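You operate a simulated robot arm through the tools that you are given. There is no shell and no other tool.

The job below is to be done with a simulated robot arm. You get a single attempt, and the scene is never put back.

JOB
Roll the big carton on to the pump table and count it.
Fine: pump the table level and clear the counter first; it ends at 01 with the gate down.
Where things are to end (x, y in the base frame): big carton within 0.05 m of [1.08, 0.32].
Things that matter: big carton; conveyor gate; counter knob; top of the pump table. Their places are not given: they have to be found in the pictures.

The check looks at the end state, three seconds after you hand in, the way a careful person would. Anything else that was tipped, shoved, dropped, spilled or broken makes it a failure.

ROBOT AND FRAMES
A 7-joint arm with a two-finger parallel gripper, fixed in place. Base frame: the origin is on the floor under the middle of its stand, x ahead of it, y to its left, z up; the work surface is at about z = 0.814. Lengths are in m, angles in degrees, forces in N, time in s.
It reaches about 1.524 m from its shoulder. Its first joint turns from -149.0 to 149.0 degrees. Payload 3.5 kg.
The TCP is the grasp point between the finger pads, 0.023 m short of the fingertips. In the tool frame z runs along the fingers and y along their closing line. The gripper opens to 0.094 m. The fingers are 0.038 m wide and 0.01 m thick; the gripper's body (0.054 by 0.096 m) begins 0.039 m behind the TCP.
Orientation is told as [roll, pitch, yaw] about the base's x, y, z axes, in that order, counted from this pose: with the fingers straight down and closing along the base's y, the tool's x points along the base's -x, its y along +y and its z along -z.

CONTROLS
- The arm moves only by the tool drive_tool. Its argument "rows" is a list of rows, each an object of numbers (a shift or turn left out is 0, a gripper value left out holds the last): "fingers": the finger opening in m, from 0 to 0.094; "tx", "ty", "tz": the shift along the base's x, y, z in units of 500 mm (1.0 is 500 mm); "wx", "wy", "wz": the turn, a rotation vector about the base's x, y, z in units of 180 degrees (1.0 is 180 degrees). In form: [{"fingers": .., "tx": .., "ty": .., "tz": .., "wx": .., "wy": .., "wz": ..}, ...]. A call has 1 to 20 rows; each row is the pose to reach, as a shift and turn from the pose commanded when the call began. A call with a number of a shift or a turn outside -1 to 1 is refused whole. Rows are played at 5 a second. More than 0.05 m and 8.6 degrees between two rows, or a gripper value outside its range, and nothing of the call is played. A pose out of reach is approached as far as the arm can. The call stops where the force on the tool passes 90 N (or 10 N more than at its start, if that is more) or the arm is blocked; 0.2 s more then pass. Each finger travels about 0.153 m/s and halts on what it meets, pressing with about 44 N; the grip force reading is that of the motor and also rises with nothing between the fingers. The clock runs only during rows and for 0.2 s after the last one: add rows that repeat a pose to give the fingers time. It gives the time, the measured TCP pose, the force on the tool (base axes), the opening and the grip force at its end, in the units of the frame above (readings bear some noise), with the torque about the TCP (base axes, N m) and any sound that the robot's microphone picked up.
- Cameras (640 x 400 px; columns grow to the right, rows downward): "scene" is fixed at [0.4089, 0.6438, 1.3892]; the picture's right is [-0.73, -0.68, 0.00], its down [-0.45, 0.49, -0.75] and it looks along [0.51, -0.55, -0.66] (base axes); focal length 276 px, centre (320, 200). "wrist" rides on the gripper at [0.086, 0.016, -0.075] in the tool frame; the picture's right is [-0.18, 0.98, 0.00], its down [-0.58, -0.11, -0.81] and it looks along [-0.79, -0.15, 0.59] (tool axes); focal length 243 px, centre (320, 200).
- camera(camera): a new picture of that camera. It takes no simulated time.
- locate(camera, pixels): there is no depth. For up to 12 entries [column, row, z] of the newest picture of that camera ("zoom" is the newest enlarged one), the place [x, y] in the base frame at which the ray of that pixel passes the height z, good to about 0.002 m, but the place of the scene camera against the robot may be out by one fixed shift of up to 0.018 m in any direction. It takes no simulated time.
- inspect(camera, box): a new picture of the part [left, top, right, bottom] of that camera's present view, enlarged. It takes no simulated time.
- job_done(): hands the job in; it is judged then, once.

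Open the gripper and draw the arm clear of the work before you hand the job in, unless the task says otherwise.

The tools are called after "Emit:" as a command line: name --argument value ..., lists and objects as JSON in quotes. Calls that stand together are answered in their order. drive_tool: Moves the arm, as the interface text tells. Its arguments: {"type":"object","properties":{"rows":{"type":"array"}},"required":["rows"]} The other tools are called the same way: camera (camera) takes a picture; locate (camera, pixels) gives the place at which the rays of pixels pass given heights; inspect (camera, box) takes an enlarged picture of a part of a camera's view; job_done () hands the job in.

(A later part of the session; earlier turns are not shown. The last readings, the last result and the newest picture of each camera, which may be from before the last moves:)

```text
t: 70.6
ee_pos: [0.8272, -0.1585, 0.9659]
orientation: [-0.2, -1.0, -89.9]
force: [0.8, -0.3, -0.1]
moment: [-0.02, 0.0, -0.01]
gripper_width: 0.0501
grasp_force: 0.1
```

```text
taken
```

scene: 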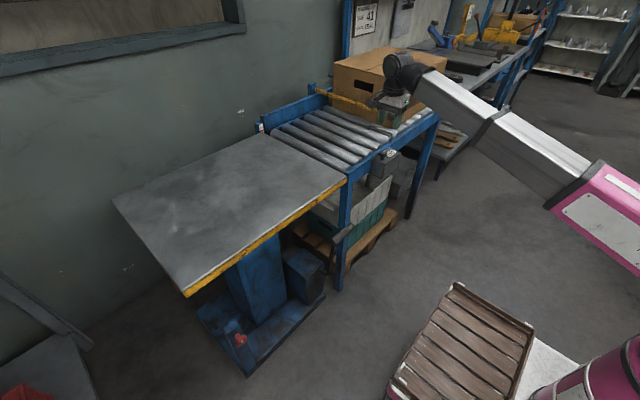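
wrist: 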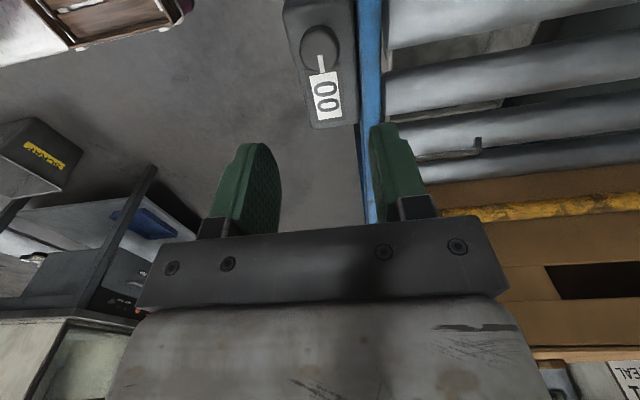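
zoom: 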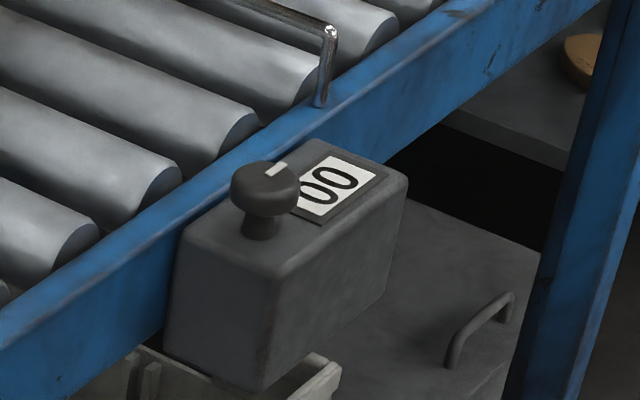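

The counter reads 00. The knob stayed where I turned it; in case it holds the counter at zero while turned, I'll regrip it and turn it back to its original position, watching that the reading stays at 00.

Emit:
drive_tool --rows '[{"tz": -0.08}, {"tz": -0.16}, {"tz": -0.22}, {"tz": -0.26}, {"tz": -0.26}, {"fingers": 0.02, "tz": -0.26}, {"fingers": 0.0, "tz": -0.26}, {"fingers": 0.0, "tz": -0.26}, {"fingers": 0.0, "tz": -0.26}]'

Emit:
drive_tool --rows '[{"wz": 0.04}, {"wz": 0.08}, {"wz": 0.12}, {"wz": 0.16}, {"wz": 0.2}, {"wz": 0.24}, {"wz": 0.28}, {"wz": 0.32}, {"wz": 0.36}, {"wz": 0.4}, {"wz": 0.44}, {"wz": 0.48}, {"wz": 0.5}, {"wz": 0.5}]'

Emit:
camera --camera "wrist"

```text
t: 72.6
ee_pos: [0.8267, -0.1581, 0.8365]
orientation: [-0.4, -1.1, -90.0]
force: [-22.6, 1.5, -7.5]
moment: [-0.2, -0.15, 0.02]
gripper_width: 0.0306
grasp_force: 45.3
```

```text
t: 75.6
ee_pos: [0.8266, -0.1579, 0.8365]
orientation: [-0.1, -1.3, 0.2]
force: [0.9, 33.1, -14.8]
moment: [-0.24, 0.79, -0.2]
gripper_width: 0.0307
grasp_force: 45.0
```

```text
taken
```

wrist: 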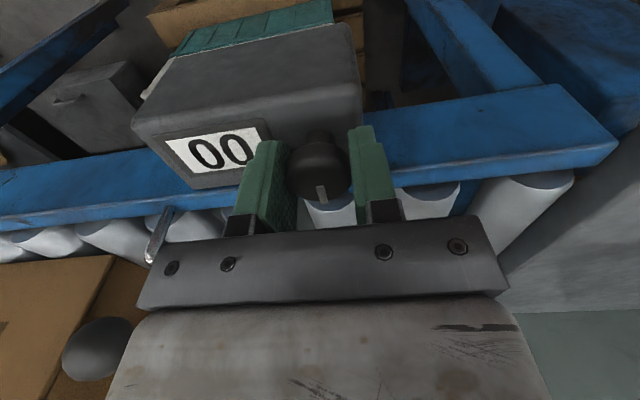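

Still 00 with the knob back home, so the clear is done. I release it and lift away, then look at the gate and its hinge.

Emit:
drive_tool --rows '[{"fingers": 0.06}, {"fingers": 0.06}, {"tz": 0.04}, {"tz": 0.1}, {"tz": 0.18}, {"tz": 0.27}, {"tz": 0.36}, {"tz": 0.45}, {"tz": 0.45}]'

Emit:
camera --camera "wrist"

Emit:
inspect --camera "scene" --box '[300, 40, 460, 160]'

Emit:
inspect --camera "scene" --box '[295, 70, 355, 120]'

```text
t: 77.6
ee_pos: [0.8272, -0.1562, 1.0621]
orientation: [-0.2, -1.2, 0.1]
force: [-0.2, 0.1, -0.6]
moment: [0.01, 0.01, 0.01]
gripper_width: 0.0599
grasp_force: 0.2
```

```text
taken
```

wrist: 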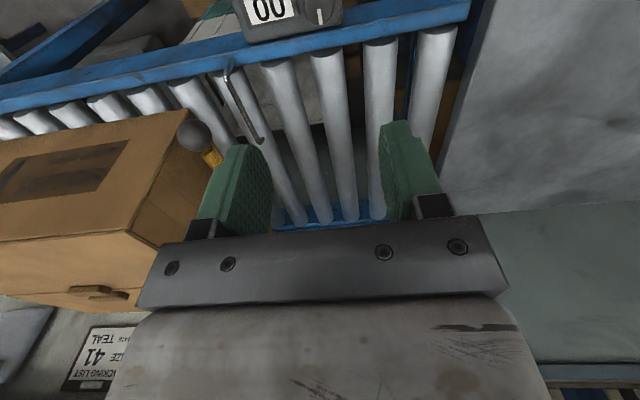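

```text
3.33 times, centred on (380, 100) of scene
```

zoom: 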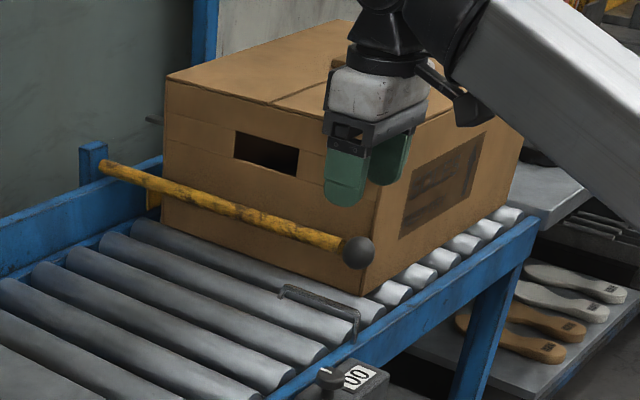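

```text
8.00 times, centred on (325, 95) of scene
```

zoom: 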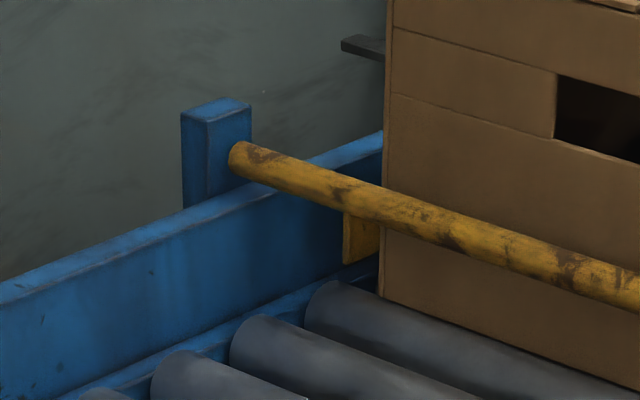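

The gate bar is hinged at the blue post at (314,89 px) with a yellow tab beneath, ball at (391,115.6); a dark bracket sticks from the wall behind it. I'll triangulate the ball and hinge with both cameras.

Emit:
inspect --camera "wrist" --box '[130, 80, 290, 200]'

Emit:
locate --camera "wrist" --pixels '[[194, 136, 0.88], [194, 136, 0.9], [194, 136, 0.92], [194, 136, 0.94], [194, 136, 0.96], [231, 72, 0.82], [231, 72, 0.86], [262, 141, 0.83], [262, 141, 0.86]]'

Emit:
locate --camera "scene" --pixels '[[391.1, 115.6, 0.88], [391.1, 115.6, 0.9], [391.1, 115.6, 0.92], [391.1, 115.6, 0.94], [391.1, 115.6, 0.96], [314.6, 89.4, 0.9], [314.6, 89.4, 0.92], [314.6, 89.4, 0.94], [308, 87, 0.94], [386, 135, 0.85], [330, 75.6, 1.0], [330, 75.6, 1.1]]'

```text
3.33 times, centred on (210, 140) of wrist
```

zoom: 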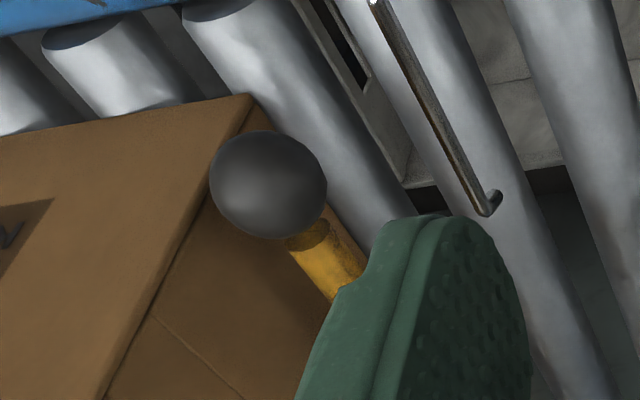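

```text
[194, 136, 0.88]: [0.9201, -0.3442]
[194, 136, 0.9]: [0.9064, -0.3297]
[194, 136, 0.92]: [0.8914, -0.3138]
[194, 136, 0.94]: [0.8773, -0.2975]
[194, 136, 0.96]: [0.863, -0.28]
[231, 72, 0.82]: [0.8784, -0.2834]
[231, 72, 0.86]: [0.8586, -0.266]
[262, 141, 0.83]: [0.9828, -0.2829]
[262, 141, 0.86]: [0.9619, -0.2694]
```

```text
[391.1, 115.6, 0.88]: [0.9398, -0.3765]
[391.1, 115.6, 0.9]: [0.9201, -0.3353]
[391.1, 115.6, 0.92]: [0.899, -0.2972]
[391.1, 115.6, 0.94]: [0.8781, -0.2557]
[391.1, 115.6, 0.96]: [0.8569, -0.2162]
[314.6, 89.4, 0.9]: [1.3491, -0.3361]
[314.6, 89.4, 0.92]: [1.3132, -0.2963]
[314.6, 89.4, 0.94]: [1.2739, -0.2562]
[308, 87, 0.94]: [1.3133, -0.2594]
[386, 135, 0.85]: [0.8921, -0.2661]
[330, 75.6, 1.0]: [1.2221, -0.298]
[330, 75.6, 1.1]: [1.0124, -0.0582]
```

Two wrist views agree on the ball centre at (0.906, −0.330, 0.900), radius ≈0.021, and the hinge is near (1.325, −0.328, 0.90). Now I need the carton's dimensions: I'll locate its front-near top corner (wrist 188,108.5; scene ≈399,96) and other corners.

Emit:
locate --camera "wrist" --pixels '[[188, 108.5, 0.96], [188, 108.5, 1.0], [188, 108.5, 1.04], [128, 235, 0.96], [128, 235, 1.0], [128, 235, 1.04], [216, 215, 0.83], [216, 215, 0.95]]'

Emit:
locate --camera "scene" --pixels '[[398.9, 96.4, 0.96], [398.9, 96.4, 1.0], [398.9, 96.4, 1.04], [333.5, 63.5, 0.96], [333.5, 63.5, 1.0], [333.5, 63.5, 1.04], [392.5, 127, 0.814], [329, 106, 0.814], [447, 62, 1.0]]'

Emit:
inspect --camera "scene" --box '[320, 40, 460, 140]'

```text
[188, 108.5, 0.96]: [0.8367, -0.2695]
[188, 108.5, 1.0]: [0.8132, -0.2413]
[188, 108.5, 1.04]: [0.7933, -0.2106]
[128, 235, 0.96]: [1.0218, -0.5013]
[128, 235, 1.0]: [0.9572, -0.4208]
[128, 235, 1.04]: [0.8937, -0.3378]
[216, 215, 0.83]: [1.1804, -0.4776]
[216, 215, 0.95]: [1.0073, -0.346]
```

```text
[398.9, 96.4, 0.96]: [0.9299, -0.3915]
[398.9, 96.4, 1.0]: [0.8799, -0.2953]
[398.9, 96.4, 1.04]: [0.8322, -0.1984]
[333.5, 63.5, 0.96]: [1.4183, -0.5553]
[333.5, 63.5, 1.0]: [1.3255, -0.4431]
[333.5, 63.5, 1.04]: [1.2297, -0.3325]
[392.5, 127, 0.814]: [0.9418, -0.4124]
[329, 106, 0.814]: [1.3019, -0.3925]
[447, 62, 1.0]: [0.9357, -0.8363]
```

```text
4.00 times, centred on (390, 90) of scene
```

zoom: 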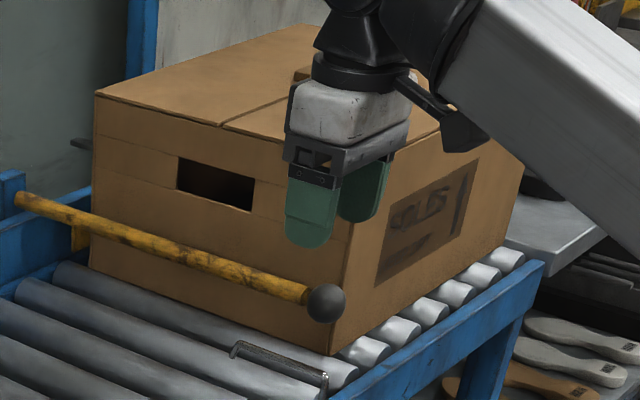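

The carton spans about x 0.916–1.25 with its front face at y ≈ −0.368, top z ≈ 1.026, so the ball (y −0.33) can be gripped across y with the hand tilted well forward to stay clear of the carton. I tilt 65° and go to a stand-off in front of the ball.

Emit:
drive_tool --rows '[{"fingers": 0.06, "tx": -0.02, "ty": -0.04, "wy": -0.04}, {"tx": -0.04, "ty": -0.09, "wy": -0.08}, {"tx": -0.06, "ty": -0.14, "wy": -0.12}, {"tx": -0.08, "ty": -0.19, "tz": -0.02, "wy": -0.16}, {"tx": -0.1, "ty": -0.24, "tz": -0.04, "wy": -0.2}, {"tx": -0.1, "ty": -0.29, "tz": -0.07, "wy": -0.24}, {"tx": -0.1, "ty": -0.344, "tz": -0.1, "wy": -0.28}, {"tx": -0.1, "ty": -0.344, "tz": -0.15, "wy": -0.32}, {"tx": -0.1, "ty": -0.344, "tz": -0.2, "wy": -0.361}, {"tx": -0.1, "ty": -0.344, "tz": -0.21, "wy": -0.361}]'

Emit:
camera --camera "wrist"

Emit:
camera --camera "scene"

```text
t: 79.8
ee_pos: [0.7755, -0.3313, 0.958]
orientation: [-0.4, -66.2, 0.1]
force: [-0.6, 0.4, 0.2]
moment: [0.01, 0.02, 0.0]
gripper_width: 0.0601
grasp_force: 0.0
```

```text
taken
```

wrist: 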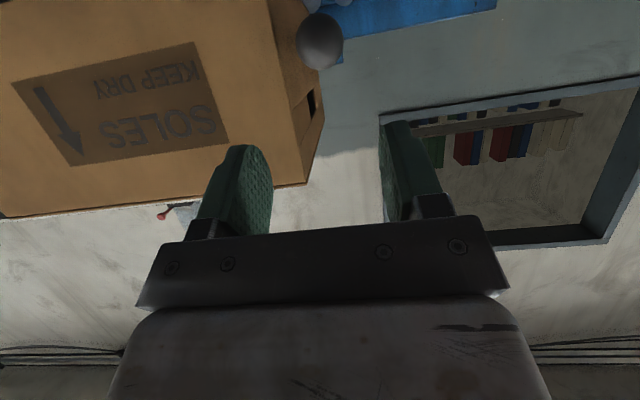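

```text
taken
```

scene: 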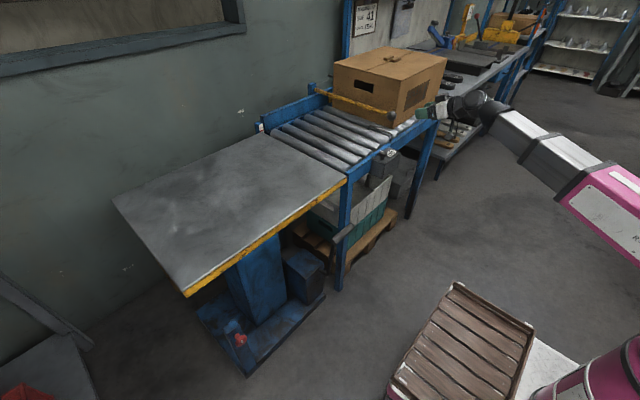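

The ball shows at (320,40), centred between the fingers. I check its position from this ray.

Emit:
locate --camera "wrist" --pixels '[[320, 41, 0.89], [320, 41, 0.9], [320, 41, 0.91], [320, 98, 0.82], [305, 185, 1.02], [297, 41, 0.9], [343, 41, 0.9]]'

Emit:
inspect --camera "wrist" --box '[240, 0, 400, 120]'

```text
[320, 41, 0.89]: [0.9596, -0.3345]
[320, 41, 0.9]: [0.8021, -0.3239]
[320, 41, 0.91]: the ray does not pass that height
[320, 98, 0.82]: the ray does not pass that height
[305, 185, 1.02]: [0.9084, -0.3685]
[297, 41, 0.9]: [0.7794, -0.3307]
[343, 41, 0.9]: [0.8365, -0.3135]
```

```text
3.33 times, centred on (320, 60) of wrist
```

zoom: 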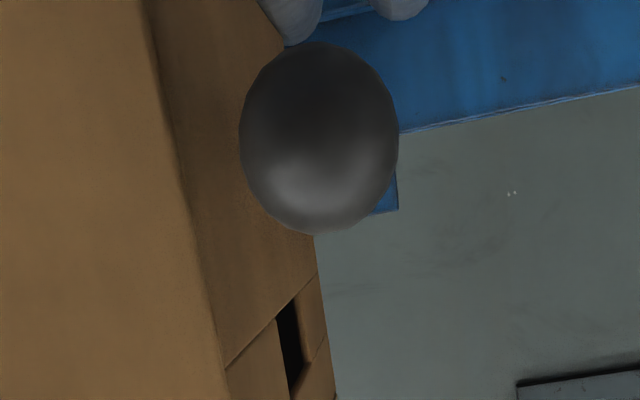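

The ball is centred at about (0.906, −0.331, 0.895). I narrow the fingers to 0.052 (to clear the carton's face at y −0.368), slide in along the finger axis and close on the ball.

Emit:
drive_tool --rows '[{"fingers": 0.052, "tx": 0.05, "ty": 0.0056, "tz": -0.024}, {"tx": 0.11, "ty": 0.0056, "tz": -0.052}, {"tx": 0.17, "ty": 0.0056, "tz": -0.081}, {"tx": 0.215, "ty": 0.0056, "tz": -0.102}, {"tx": 0.248, "ty": 0.0056, "tz": -0.119}, {"tx": 0.248, "ty": 0.0056, "tz": -0.119}]'

Emit:
camera --camera "wrist"

Emit:
inspect --camera "scene" --box '[360, 80, 440, 150]'

```text
t: 81.2
ee_pos: [0.8998, -0.3266, 0.898]
orientation: [-0.3, -66.1, 0.2]
force: [-1.0, 0.6, 0.0]
moment: [-0.01, 0.05, -0.02]
gripper_width: 0.052
grasp_force: 0.1
```

```text
taken
```

wrist: 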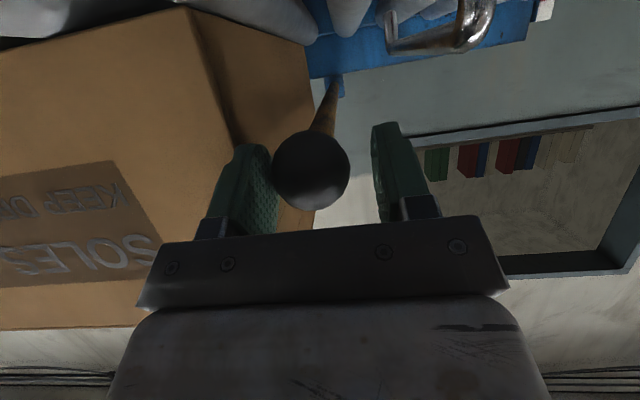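

```text
5.71 times, centred on (400, 115) of scene
```

zoom: 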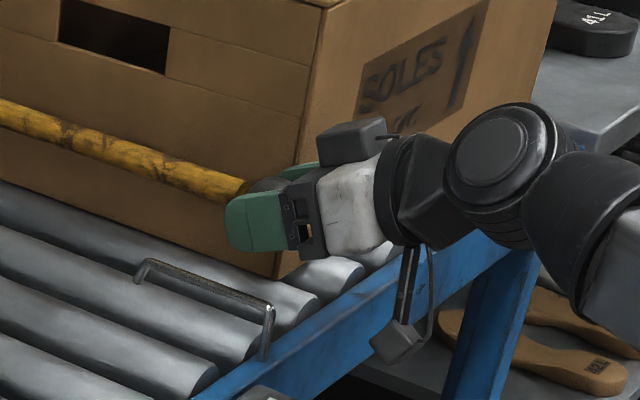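

The ball is between the pads (311,170). I close on it.

Emit:
drive_tool --rows '[{"fingers": 0.03}, {"fingers": 0.0}, {"fingers": 0.0}, {"fingers": 0.0}]'

Emit:
camera --camera "wrist"

```text
t: 82.2
ee_pos: [0.9003, -0.331, 0.8985]
orientation: [-0.6, -66.3, 0.1]
force: [1.8, -57.3, -1.6]
moment: [-0.06, 0.76, -0.18]
gripper_width: 0.0393
grasp_force: 45.4
```

```text
taken
```

wrist: 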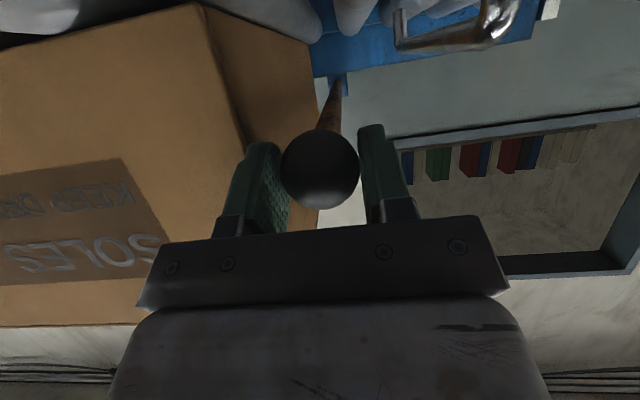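

The ball is held (0.039) but with −57 N sideways, so I'm off centre in y; I shift 4 mm in −y to relieve it.

Emit:
drive_tool --rows '[{"ty": -0.004}, {"ty": -0.008}, {"ty": -0.008}]'

```text
t: 83.0
ee_pos: [0.9001, -0.3305, 0.8984]
orientation: [-0.2, -66.3, 0.1]
force: [6.4, -28.9, 1.5]
moment: [-0.35, -0.85, -0.34]
gripper_width: 0.0395
grasp_force: 44.9
```

Side force halved; I take out the remaining 4 mm while starting the lift: 10° along the expected arc about the hinge, then check the forces.

Emit:
drive_tool --rows '[{"ty": -0.006, "tx": 0.001, "tz": 0.03}, {"ty": -0.006, "tx": 0.0032, "tz": 0.073}, {"ty": -0.006, "tx": 0.007, "tz": 0.11}, {"ty": -0.006, "tx": 0.0128, "tz": 0.1456}, {"ty": -0.006, "tx": 0.0128, "tz": 0.1456}]'

Emit:
camera --camera "scene"

Emit:
camera --camera "wrist"

```text
t: 84.2
ee_pos: [0.9055, -0.3321, 0.9708]
orientation: [0.1, -66.1, 0.0]
force: [7.1, 31.3, -4.2]
moment: [0.19, 1.22, 0.39]
gripper_width: 0.0389
grasp_force: 45.3
```

```text
taken
```

scene: 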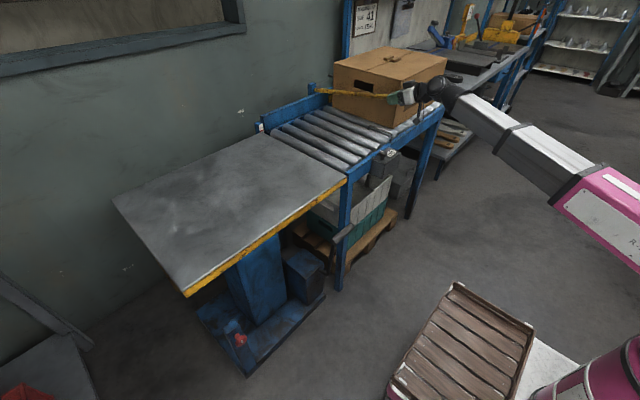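

```text
taken
```

wrist: 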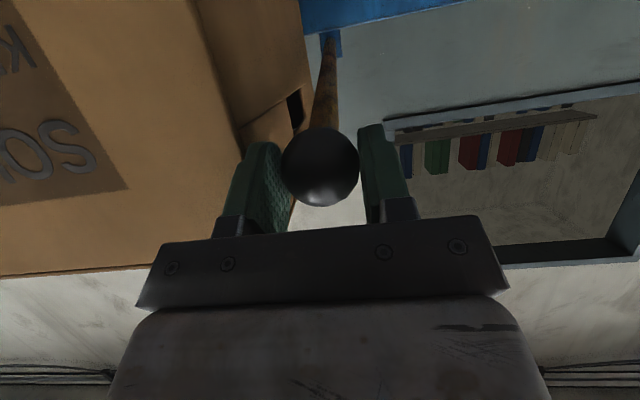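

The gate lifts easily with small in-plane force (7, −4 N). I continue up the arc to 35°, correcting y by +2 mm.

Emit:
drive_tool --rows '[{"ty": 0.004, "tx": 0.0158, "tz": 0.0712}, {"ty": 0.004, "tx": 0.0378, "tz": 0.141}, {"ty": 0.004, "tx": 0.0658, "tz": 0.2086}, {"ty": 0.004, "tx": 0.0994, "tz": 0.2734}, {"ty": 0.004, "tx": 0.1388, "tz": 0.335}, {"ty": 0.004, "tx": 0.1388, "tz": 0.335}]'

Emit:
camera --camera "scene"

Emit:
camera --camera "wrist"

```text
t: 85.6
ee_pos: [0.9786, -0.3325, 1.1388]
orientation: [-0.5, -66.4, 0.1]
force: [-25.3, 10.8, 17.5]
moment: [0.07, -0.2, 0.28]
gripper_width: 0.0395
grasp_force: 44.6
```

```text
taken
```

scene: 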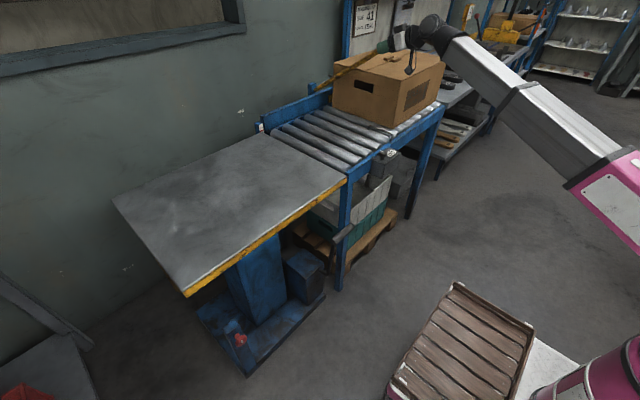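

```text
taken
```

wrist: 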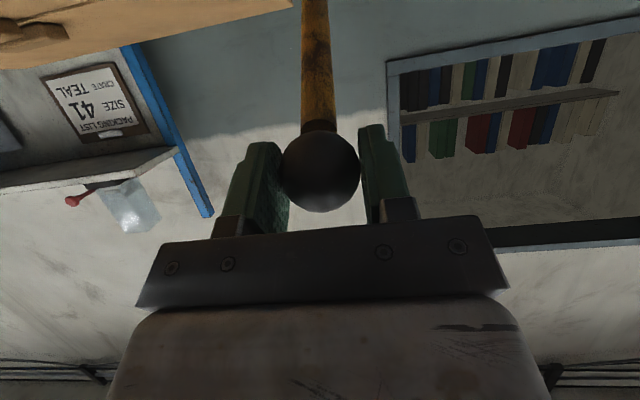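

Force is now ~32 N directed outward along the bar, so the true radius is a few millimetres larger. I continue to 60° on a slightly wider arc.

Emit:
drive_tool --rows '[{"tx": 0.0454, "tz": 0.0624}, {"tx": 0.0956, "tz": 0.117}, {"tx": 0.1502, "tz": 0.1672}, {"tx": 0.209, "tz": 0.2122}, {"tx": 0.2716, "tz": 0.2522}, {"tx": 0.2716, "tz": 0.2522}]'

Emit:
camera --camera "scene"

Emit:
camera --camera "wrist"

```text
t: 87.0
ee_pos: [1.116, -0.3303, 1.2627]
orientation: [-0.3, -66.0, 0.0]
force: [7.9, 10.3, -13.8]
moment: [0.02, 0.17, 0.25]
gripper_width: 0.0392
grasp_force: 44.4
```

```text
taken
```

scene: 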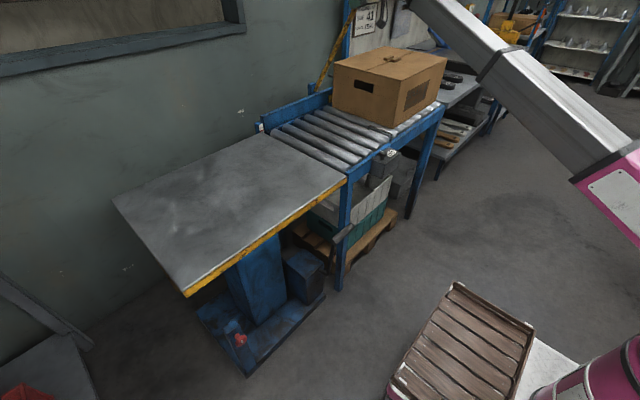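

```text
taken
```

wrist: 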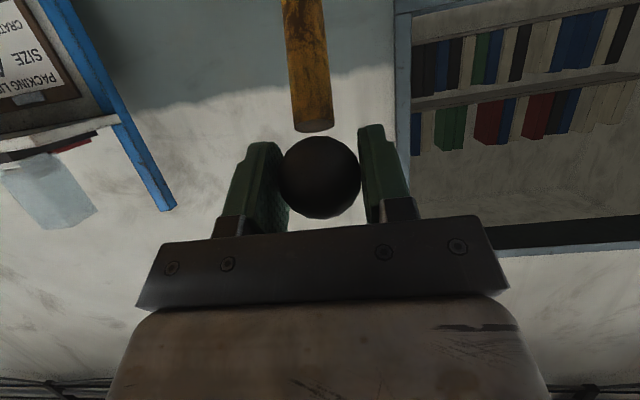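

Forces are small and the bar stands at about 60°. I go on to 85° and watch for a stop or reach limit.

Emit:
drive_tool --rows '[{"tx": 0.067, "tz": 0.0314}, {"tx": 0.1354, "tz": 0.0598}, {"tx": 0.2058, "tz": 0.082}, {"tx": 0.278, "tz": 0.098}, {"tx": 0.3512, "tz": 0.1076}, {"tx": 0.3512, "tz": 0.1076}]'

Emit:
camera --camera "scene"

Emit:
camera --camera "wrist"

```text
t: 88.4
ee_pos: [1.2836, -0.3308, 1.3169]
orientation: [-0.2, -65.8, 0.1]
force: [-57.2, 33.1, -12.6]
moment: [0.01, -0.83, -0.53]
gripper_width: 0.0394
grasp_force: 44.4
```

```text
taken
```

scene: 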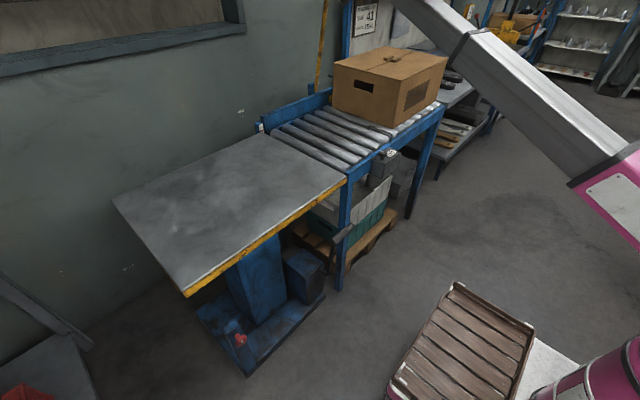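

```text
taken
```

wrist: 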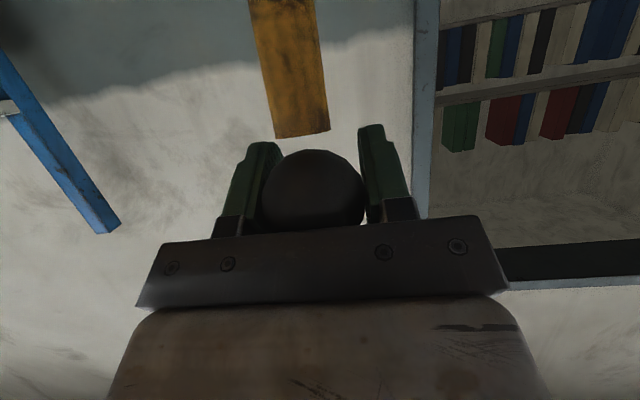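

The resistance jumped to −57 N in x with the bar about 8° short of vertical in the picture, so it has met its upper stop. I back off slightly to relieve it, then open the fingers a little with the palm still behind the ball, to see whether the gate holds by itself.

Emit:
drive_tool --rows '[{"tx": -0.006, "ty": 0.004}, {"tx": -0.012, "ty": 0.004}, {"tx": -0.012, "ty": 0.004}]'

```text
t: 89.2
ee_pos: [1.2825, -0.3304, 1.3181]
orientation: [-0.4, -66.2, 0.3]
force: [0.5, 17.5, -6.0]
moment: [-0.04, 0.73, -0.31]
gripper_width: 0.0391
grasp_force: 45.1
```

Now the in-plane load is gone. I open to 0.056 while staying in place, and watch the ball.

Emit:
drive_tool --rows '[{"fingers": 0.05}, {"fingers": 0.056}, {"fingers": 0.056}, {"fingers": 0.056}, {"fingers": 0.056}]'

Emit:
camera --camera "wrist"

Emit:
inspect --camera "scene" --box '[290, 0, 370, 120]'

```text
t: 90.4
ee_pos: [1.2806, -0.3317, 1.3178]
orientation: [-0.4, -66.1, 0.1]
force: [0.4, 0.0, -0.6]
moment: [0.02, 0.02, -0.04]
gripper_width: 0.0561
grasp_force: 0.1
```

```text
taken
```

wrist: 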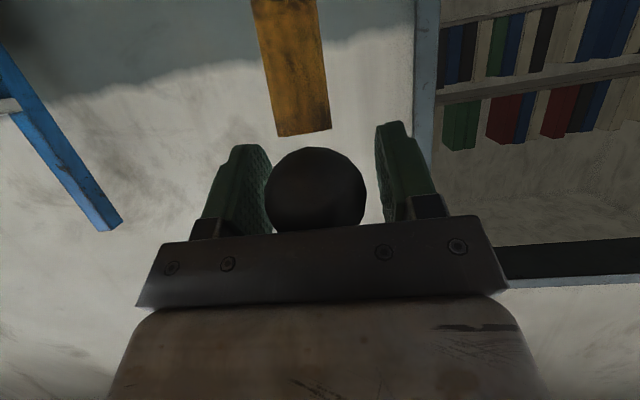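

```text
3.33 times, centred on (330, 60) of scene
```

zoom: 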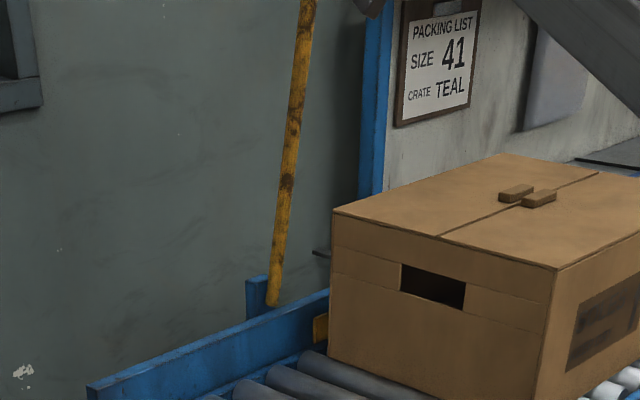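

The gate holds itself: no force on the hand, and the bar is steady. I back off 3 cm along the finger axis and verify it doesn't follow.

Emit:
drive_tool --rows '[{"tx": -0.018, "tz": 0.008}, {"tx": -0.036, "tz": 0.017}, {"tx": -0.054, "tz": 0.025}, {"tx": -0.054, "tz": 0.025}, {"tx": -0.054, "tz": 0.025}]'

Emit:
camera --camera "wrist"

Emit:
inspect --camera "scene" --box '[290, 0, 370, 120]'

```text
t: 91.6
ee_pos: [1.2538, -0.3327, 1.3297]
orientation: [-0.3, -66.0, 0.2]
force: [-0.2, -0.1, -0.4]
moment: [0.01, -0.01, 0.02]
gripper_width: 0.0559
grasp_force: 0.0
```

```text
taken
```

wrist: 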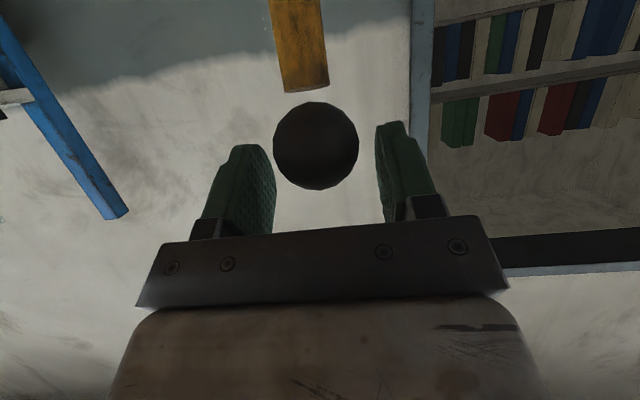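

```text
3.33 times, centred on (330, 60) of scene
```

zoom: 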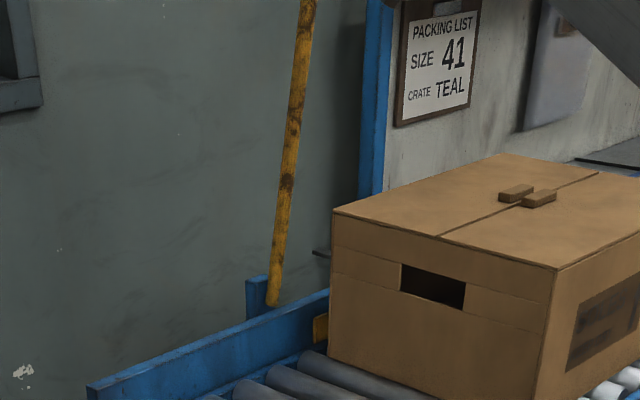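

The gate stays up on its own. I withdraw further and look at the region behind the carton, where I'll have to put the hand to push.

Emit:
drive_tool --rows '[{"tx": -0.08, "tz": 0.03}, {"tx": -0.16, "tz": 0.06}, {"tx": -0.24, "tz": 0.08, "wy": 0.03}, {"tx": -0.3, "tz": 0.08, "wy": 0.07}, {"tx": -0.36, "tz": 0.08, "wy": 0.11}, {"tx": -0.38, "ty": -0.04, "tz": 0.07, "wy": 0.15}, {"tx": -0.4, "ty": -0.08, "tz": 0.06, "wy": 0.19}, {"tx": -0.42, "ty": -0.12, "tz": 0.05, "wy": 0.23}, {"tx": -0.42, "ty": -0.16, "tz": 0.05, "wy": 0.27}, {"tx": -0.42, "ty": -0.2, "tz": 0.05, "wy": 0.31}, {"tx": -0.42, "ty": -0.22, "tz": 0.05, "wy": 0.35}, {"tx": -0.42, "ty": -0.22, "tz": 0.05, "wy": 0.366}, {"tx": -0.42, "ty": -0.22, "tz": 0.05, "wy": 0.366}]'

Emit:
camera --camera "wrist"

Emit:
camera --camera "scene"

```text
t: 93.9
ee_pos: [1.0501, -0.4381, 1.3553]
orientation: [-0.6, -7.3, -0.2]
force: [14.3, -5.0, -21.0]
moment: [-0.2, -1.01, 0.13]
gripper_width: 0.056
grasp_force: 0.1
stopped in row 11: the force on the tool passed its limit at 144 N (the readings are from after the stop); the commanded pose is now the measured one
```

```text
taken
```

wrist: 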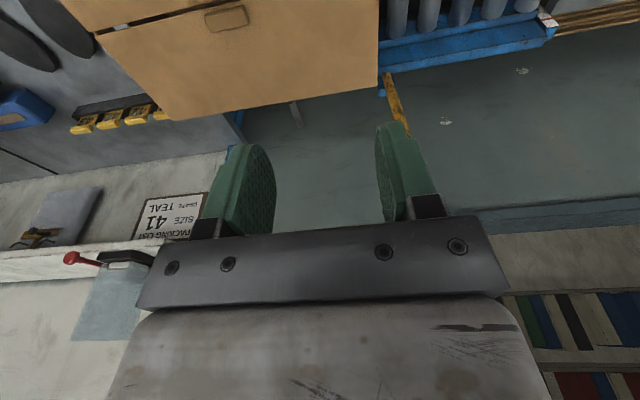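

```text
taken
```

scene: 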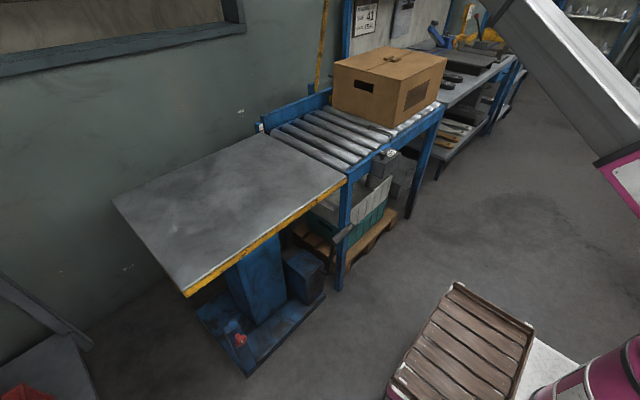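

The arm touched itself again because the hand points straight down at a height of 1.36. I restore some tilt and come down to relieve it.

Emit:
drive_tool --rows '[{"wy": -0.04, "tz": -0.02}, {"wy": -0.08, "tz": -0.08, "tx": 0.02}, {"wy": -0.1, "tz": -0.16, "tx": 0.06}, {"wy": -0.1, "tz": -0.22, "tx": 0.1}, {"wy": -0.1, "tz": -0.22, "tx": 0.1}]'

Emit:
camera --camera "wrist"

Emit:
inspect --camera "scene" --box '[290, 0, 370, 120]'

Emit:
inspect --camera "scene" --box '[400, 20, 540, 160]'

```text
t: 95.1
ee_pos: [1.0992, -0.438, 1.2414]
orientation: [-0.6, -25.2, -0.4]
force: [-0.2, 0.2, 0.9]
moment: [-0.03, 0.03, 0.02]
gripper_width: 0.056
grasp_force: 0.1
```

```text
taken
```

wrist: 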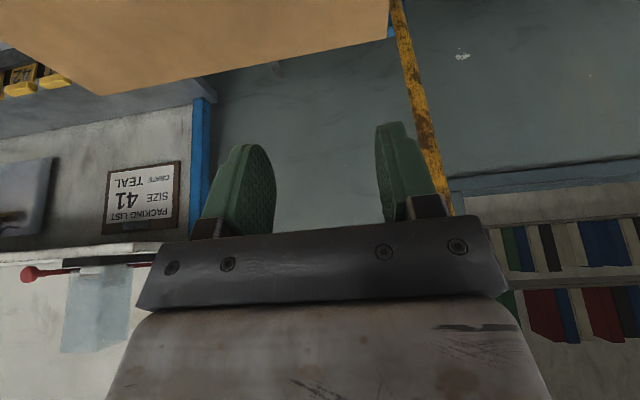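

```text
3.33 times, centred on (330, 60) of scene
```

zoom: 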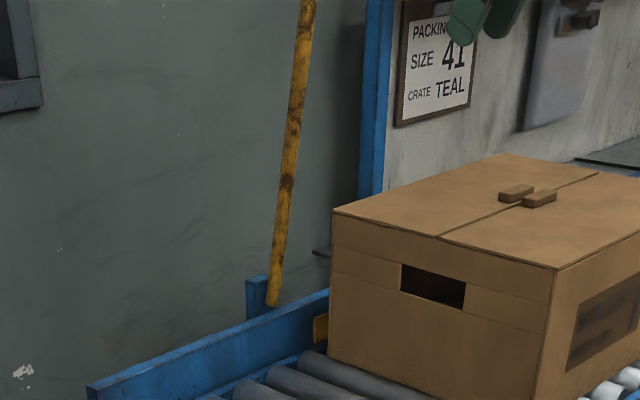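

```text
2.86 times, centred on (470, 90) of scene
```

zoom: 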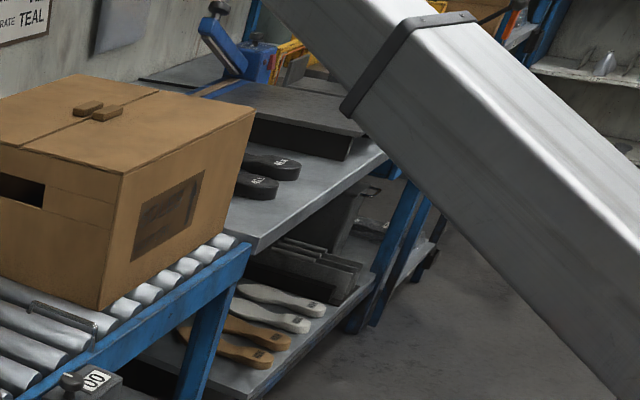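

Force is clear now. The bench behind the conveyor carries black sole-shaped pieces near the carton, so I go to the side (over the near edge) to look along +x behind the carton.

Emit:
drive_tool --rows '[{"tx": -0.05, "ty": -0.07, "tz": 0.0}, {"tx": -0.1, "ty": -0.14, "tz": 0.0}, {"tx": -0.15, "ty": -0.21, "tz": 0.0}, {"tx": -0.2, "ty": -0.28, "tz": -0.01}, {"tx": -0.25, "ty": -0.35, "tz": -0.02}, {"tx": -0.3, "ty": -0.42, "tz": -0.03}, {"tx": -0.35, "ty": -0.49, "tz": -0.04}, {"tx": -0.4, "ty": -0.56, "tz": -0.06}, {"tx": -0.45, "ty": -0.63, "tz": -0.08}, {"tx": -0.48, "ty": -0.7, "tz": -0.12}, {"tx": -0.5, "ty": -0.76, "tz": -0.16}, {"tx": -0.5, "ty": -0.8, "tz": -0.2}, {"tx": -0.5, "ty": -0.8, "tz": -0.2}]'

Emit:
camera --camera "wrist"

Emit:
camera --camera "scene"

```text
t: 97.9
ee_pos: [0.8479, -0.8359, 1.1462]
orientation: [-0.6, -25.2, -0.4]
force: [0.1, 0.1, 0.4]
moment: [0.01, -0.01, 0.0]
gripper_width: 0.0562
grasp_force: 0.0
```

```text
taken
```

wrist: 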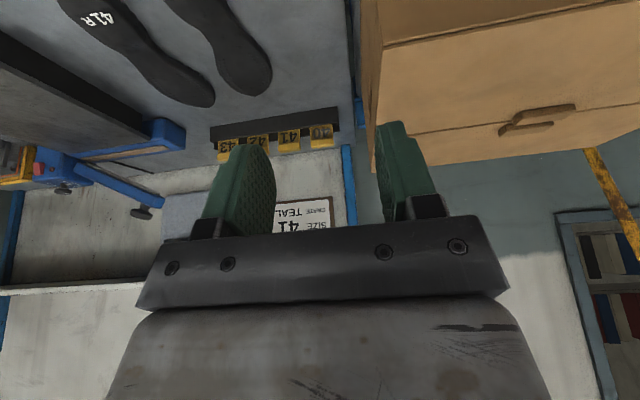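

```text
taken
```

scene: 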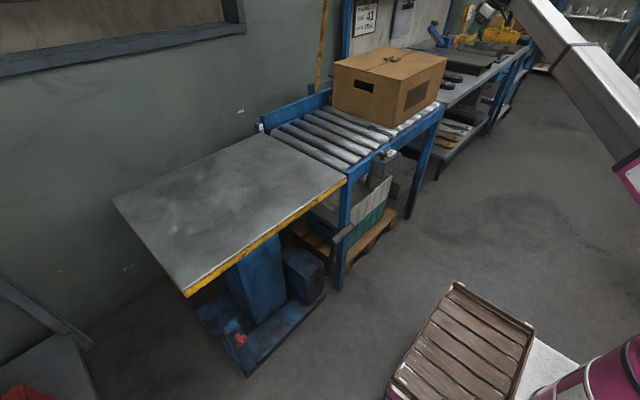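

Behind the carton I see two black soles (190,50 and 235,50 px) and a row of yellow number tabs (265,140) on the bench. I'll locate these to plan a clear slot for the hand.

Emit:
inspect --camera "wrist" --box '[180, 0, 440, 180]'

Emit:
locate --camera "wrist" --pixels '[[271, 75, 0.8], [265, 50, 0.8], [240, 15, 0.8], [338, 118, 0.8], [338, 118, 0.83], [330, 140, 0.83], [358, 95, 0.8], [350, 20, 0.8], [365, 60, 0.82], [372, 150, 1.02], [377, 55, 1.02], [367, 140, 0.9]]'

```text
2.22 times, centred on (310, 90) of wrist
```

zoom: 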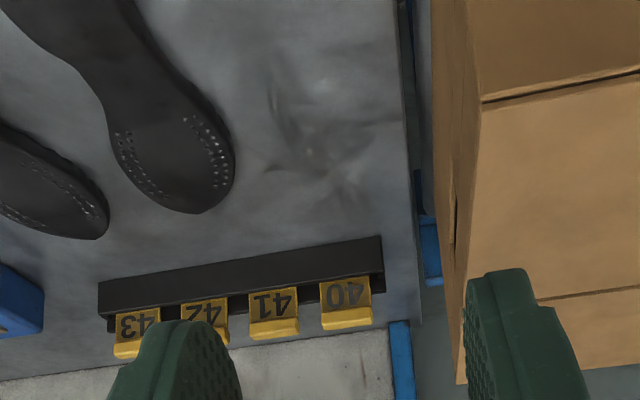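

```text
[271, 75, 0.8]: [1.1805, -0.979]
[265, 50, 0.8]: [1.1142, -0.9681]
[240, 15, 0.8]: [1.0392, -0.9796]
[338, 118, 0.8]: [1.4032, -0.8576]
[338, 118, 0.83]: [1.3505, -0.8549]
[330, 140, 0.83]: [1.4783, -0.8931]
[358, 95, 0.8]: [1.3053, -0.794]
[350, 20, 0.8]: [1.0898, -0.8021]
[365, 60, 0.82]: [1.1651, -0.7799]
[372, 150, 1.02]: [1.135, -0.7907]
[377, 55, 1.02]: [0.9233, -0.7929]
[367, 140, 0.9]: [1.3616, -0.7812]
```

The slot between the carton's back (y ≈ −0.79) and the soles (y < −0.965) is about 0.17 m wide, enough for the hand turned with fingers across x. I untilt, then yaw +90° at a safe height above the bench.

Emit:
drive_tool --rows '[{"wy": 0.035, "tx": 0.04}, {"wy": 0.07, "tx": 0.08}, {"wy": 0.105, "tx": 0.14}, {"wy": 0.137, "tx": 0.2}, {"wy": 0.137, "tx": 0.28}, {"wy": 0.137, "tx": 0.34}, {"wy": 0.137, "tx": 0.34}]'

Emit:
drive_tool --rows '[{"wz": 0.045}, {"wz": 0.09}, {"wz": 0.135}, {"wz": 0.18}, {"wz": 0.225}, {"wz": 0.27}, {"wz": 0.315}, {"wz": 0.36}, {"wz": 0.405}, {"wz": 0.45}, {"wz": 0.475}, {"wz": 0.502}, {"wz": 0.502}]'

Emit:
camera --camera "wrist"

Emit:
camera --camera "scene"

```text
t: 99.5
ee_pos: [0.962, -0.8065, 1.1266]
orientation: [-0.7, -0.4, -0.4]
force: [-0.9, -0.7, 0.1]
moment: [-0.04, 0.03, -0.01]
gripper_width: 0.0561
grasp_force: 0.0
out of reach, approached as far as the arm can: row 4, 5, 6, 7
```

```text
t: 102.3
ee_pos: [0.9631, -0.8006, 1.1261]
orientation: [-0.7, -0.6, 90.2]
force: [0.7, 0.2, 0.4]
moment: [-0.04, 0.0, 0.0]
gripper_width: 0.0561
grasp_force: 0.1
out of reach, approached as far as the arm can: row 8, 9, 10, 11, 12, 13
```

```text
taken
```

wrist: 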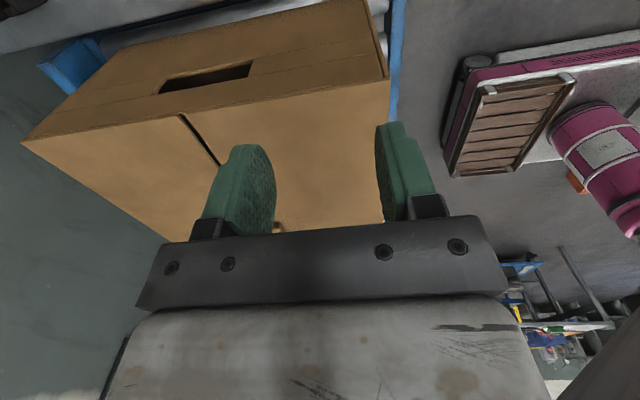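

```text
taken
```

scene: 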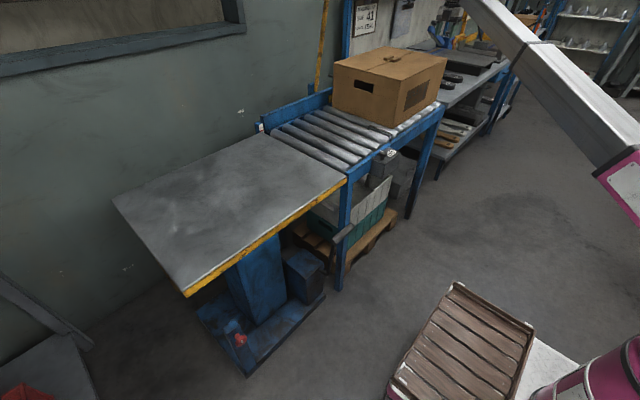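

With fingers straight down, x ≈ 0.96 is the reach limit here, and the carton's back face has a hand-hole (about 160–250, 65–95 px) that fingers must not enter. I'll locate the hole and back-face edges from this view.

Emit:
inspect --camera "wrist" --box '[20, 0, 420, 240]'

Emit:
locate --camera "wrist" --pixels '[[160, 93, 0.95], [160, 93, 0.98], [253, 62, 0.95], [253, 62, 0.98], [250, 78, 0.95], [250, 78, 0.98], [163, 80, 0.95], [163, 80, 0.98], [389, 78, 1.02], [22, 140, 1.02], [385, 20, 0.83], [180, 115, 1.02]]'

```text
1.60 times, centred on (220, 120) of wrist
```

zoom: 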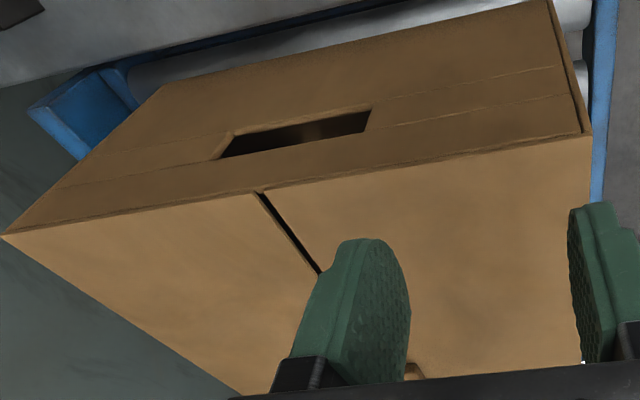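

```text
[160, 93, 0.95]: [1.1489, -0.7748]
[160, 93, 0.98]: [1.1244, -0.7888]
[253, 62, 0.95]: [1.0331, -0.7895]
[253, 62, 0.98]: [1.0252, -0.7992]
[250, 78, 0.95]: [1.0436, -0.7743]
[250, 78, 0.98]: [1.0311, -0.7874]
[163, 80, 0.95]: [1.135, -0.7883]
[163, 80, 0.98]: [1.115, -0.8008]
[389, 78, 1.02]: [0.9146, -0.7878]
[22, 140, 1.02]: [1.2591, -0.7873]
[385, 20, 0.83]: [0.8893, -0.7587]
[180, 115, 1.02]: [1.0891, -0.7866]
```

Carton spans x 0.915–1.259, y −0.368 to −0.7875; the hole is at x 1.03–1.13, z 0.948–0.978, so I'll push below z 0.94. The last call hit the reach limit, so I first make a small retreat to learn where the commanded pose really is.

Emit:
drive_tool --rows '[{"tx": -0.04, "ty": -0.03}, {"tx": -0.08, "ty": -0.06}, {"tx": -0.12, "ty": -0.08}, {"tx": -0.12, "ty": -0.08}]'

```text
t: 103.3
ee_pos: [0.9052, -0.8398, 1.1261]
orientation: [-0.6, -0.5, 90.0]
force: [-0.1, 0.0, -0.1]
moment: [-0.02, 0.0, -0.04]
gripper_width: 0.0562
grasp_force: 0.1
```

The commanded pose matches the measured one. Now I apply the push orientation (55° tilt toward +x plus 20° so the fingertips lead toward +y) while staying behind and above the carton.

Emit:
drive_tool --rows '[{"fingers": 0.06, "wx": 0.0128, "wy": -0.0378, "wz": -0.0067, "tx": 0.006, "ty": -0.005}, {"wx": 0.0256, "wy": -0.0756, "wz": -0.0133, "tx": 0.012, "ty": -0.01}, {"wx": 0.0384, "wy": -0.1134, "wz": -0.02, "tx": 0.02, "ty": -0.015}, {"wx": 0.0512, "wy": -0.1512, "wz": -0.0267, "tx": 0.03, "ty": -0.02}, {"wx": 0.064, "wy": -0.189, "wz": -0.0333, "tx": 0.04, "ty": -0.02}, {"wx": 0.0768, "wy": -0.2267, "wz": -0.04, "tx": 0.05, "ty": -0.02, "tz": -0.03}, {"wx": 0.0896, "wy": -0.2645, "wz": -0.0466, "tx": 0.06, "ty": -0.02, "tz": -0.06}, {"wx": 0.1024, "wy": -0.3023, "wz": -0.0533, "tx": 0.07, "ty": -0.02, "tz": -0.09}, {"wx": 0.1024, "wy": -0.3023, "wz": -0.0533, "tx": 0.07, "ty": -0.02, "tz": -0.09}]'

Emit:
camera --camera "wrist"

Emit:
camera --camera "scene"

```text
t: 105.3
ee_pos: [0.9377, -0.8513, 1.0807]
orientation: [-55.8, -20.3, 90.5]
force: [0.2, -1.0, 0.3]
moment: [-0.01, 0.02, 0.0]
gripper_width: 0.06
grasp_force: 0.0
```

```text
taken
```

wrist: 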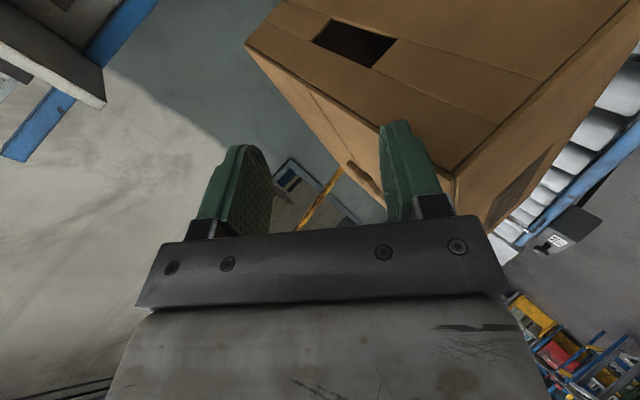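

```text
taken
```

scene: 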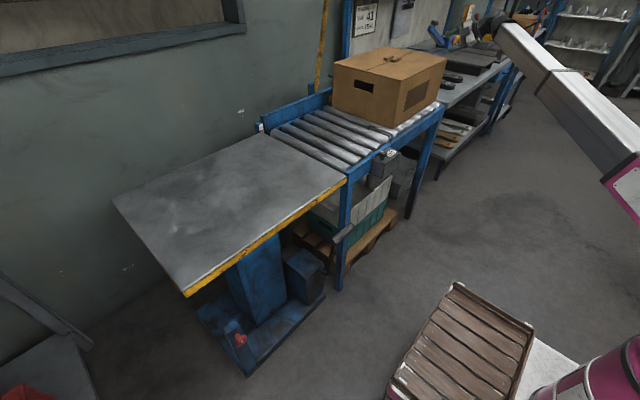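

The hand is clear behind the carton (its near-back corner at 455,175). I descend along the finger axis to z ≈ 0.905 behind the back face, at x ≈ 1.068.

Emit:
drive_tool --rows '[{"tx": 0.043, "tz": -0.058}, {"tx": 0.086, "tz": -0.117}, {"tx": 0.13, "tz": -0.176}, {"tx": 0.173, "tz": -0.235}, {"tx": 0.217, "tz": -0.293}, {"tx": 0.26, "tz": -0.352}, {"tx": 0.26, "tz": -0.352}]'

Emit:
camera --camera "wrist"

Emit:
camera --camera "scene"

```text
t: 106.9
ee_pos: [1.0689, -0.8508, 0.9057]
orientation: [-55.7, -20.2, 90.5]
force: [0.1, 0.0, -0.5]
moment: [0.0, 0.03, 0.0]
gripper_width: 0.0599
grasp_force: 0.1
```

```text
taken
```

wrist: 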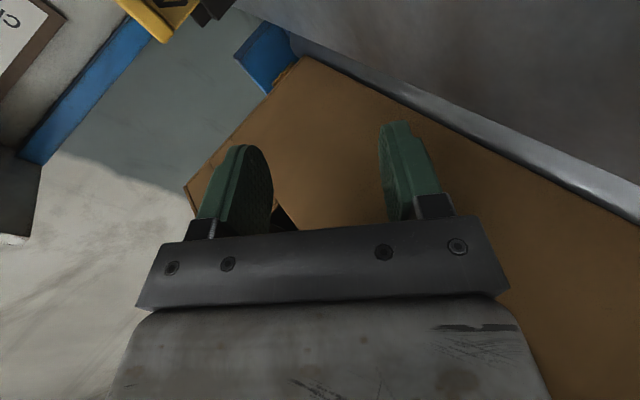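

```text
taken
```

scene: 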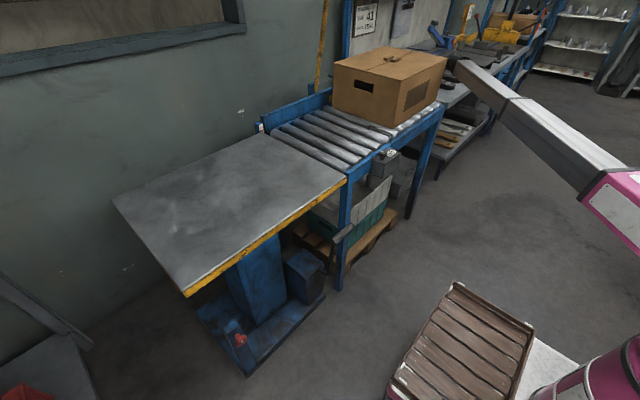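

In position with no contact. I begin pushing in +y, 10 cm first, and look at force and how the carton moves.

Emit:
drive_tool --rows '[{"ty": 0.04}, {"ty": 0.07}, {"ty": 0.1}, {"ty": 0.13}, {"ty": 0.16}, {"ty": 0.19}, {"ty": 0.22}, {"ty": 0.22}]'

Emit:
camera --camera "scene"

Emit:
camera --camera "wrist"

```text
t: 108.7
ee_pos: [1.0671, -0.74, 0.9051]
orientation: [-55.9, -20.2, 90.5]
force: [-0.7, -0.3, -0.8]
moment: [0.01, -0.02, 0.03]
gripper_width: 0.0601
grasp_force: 0.0
```

```text
taken
```

scene: 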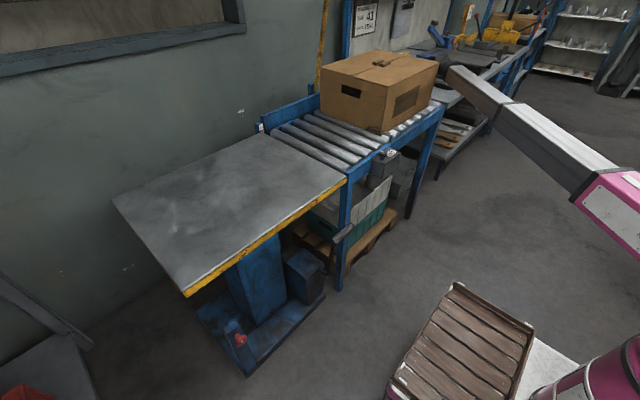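

```text
taken
```

wrist: 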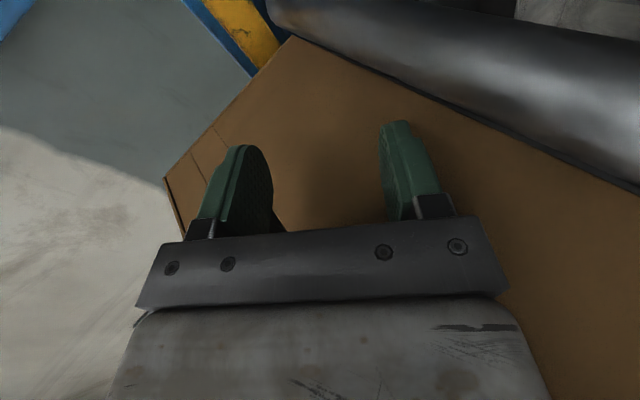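

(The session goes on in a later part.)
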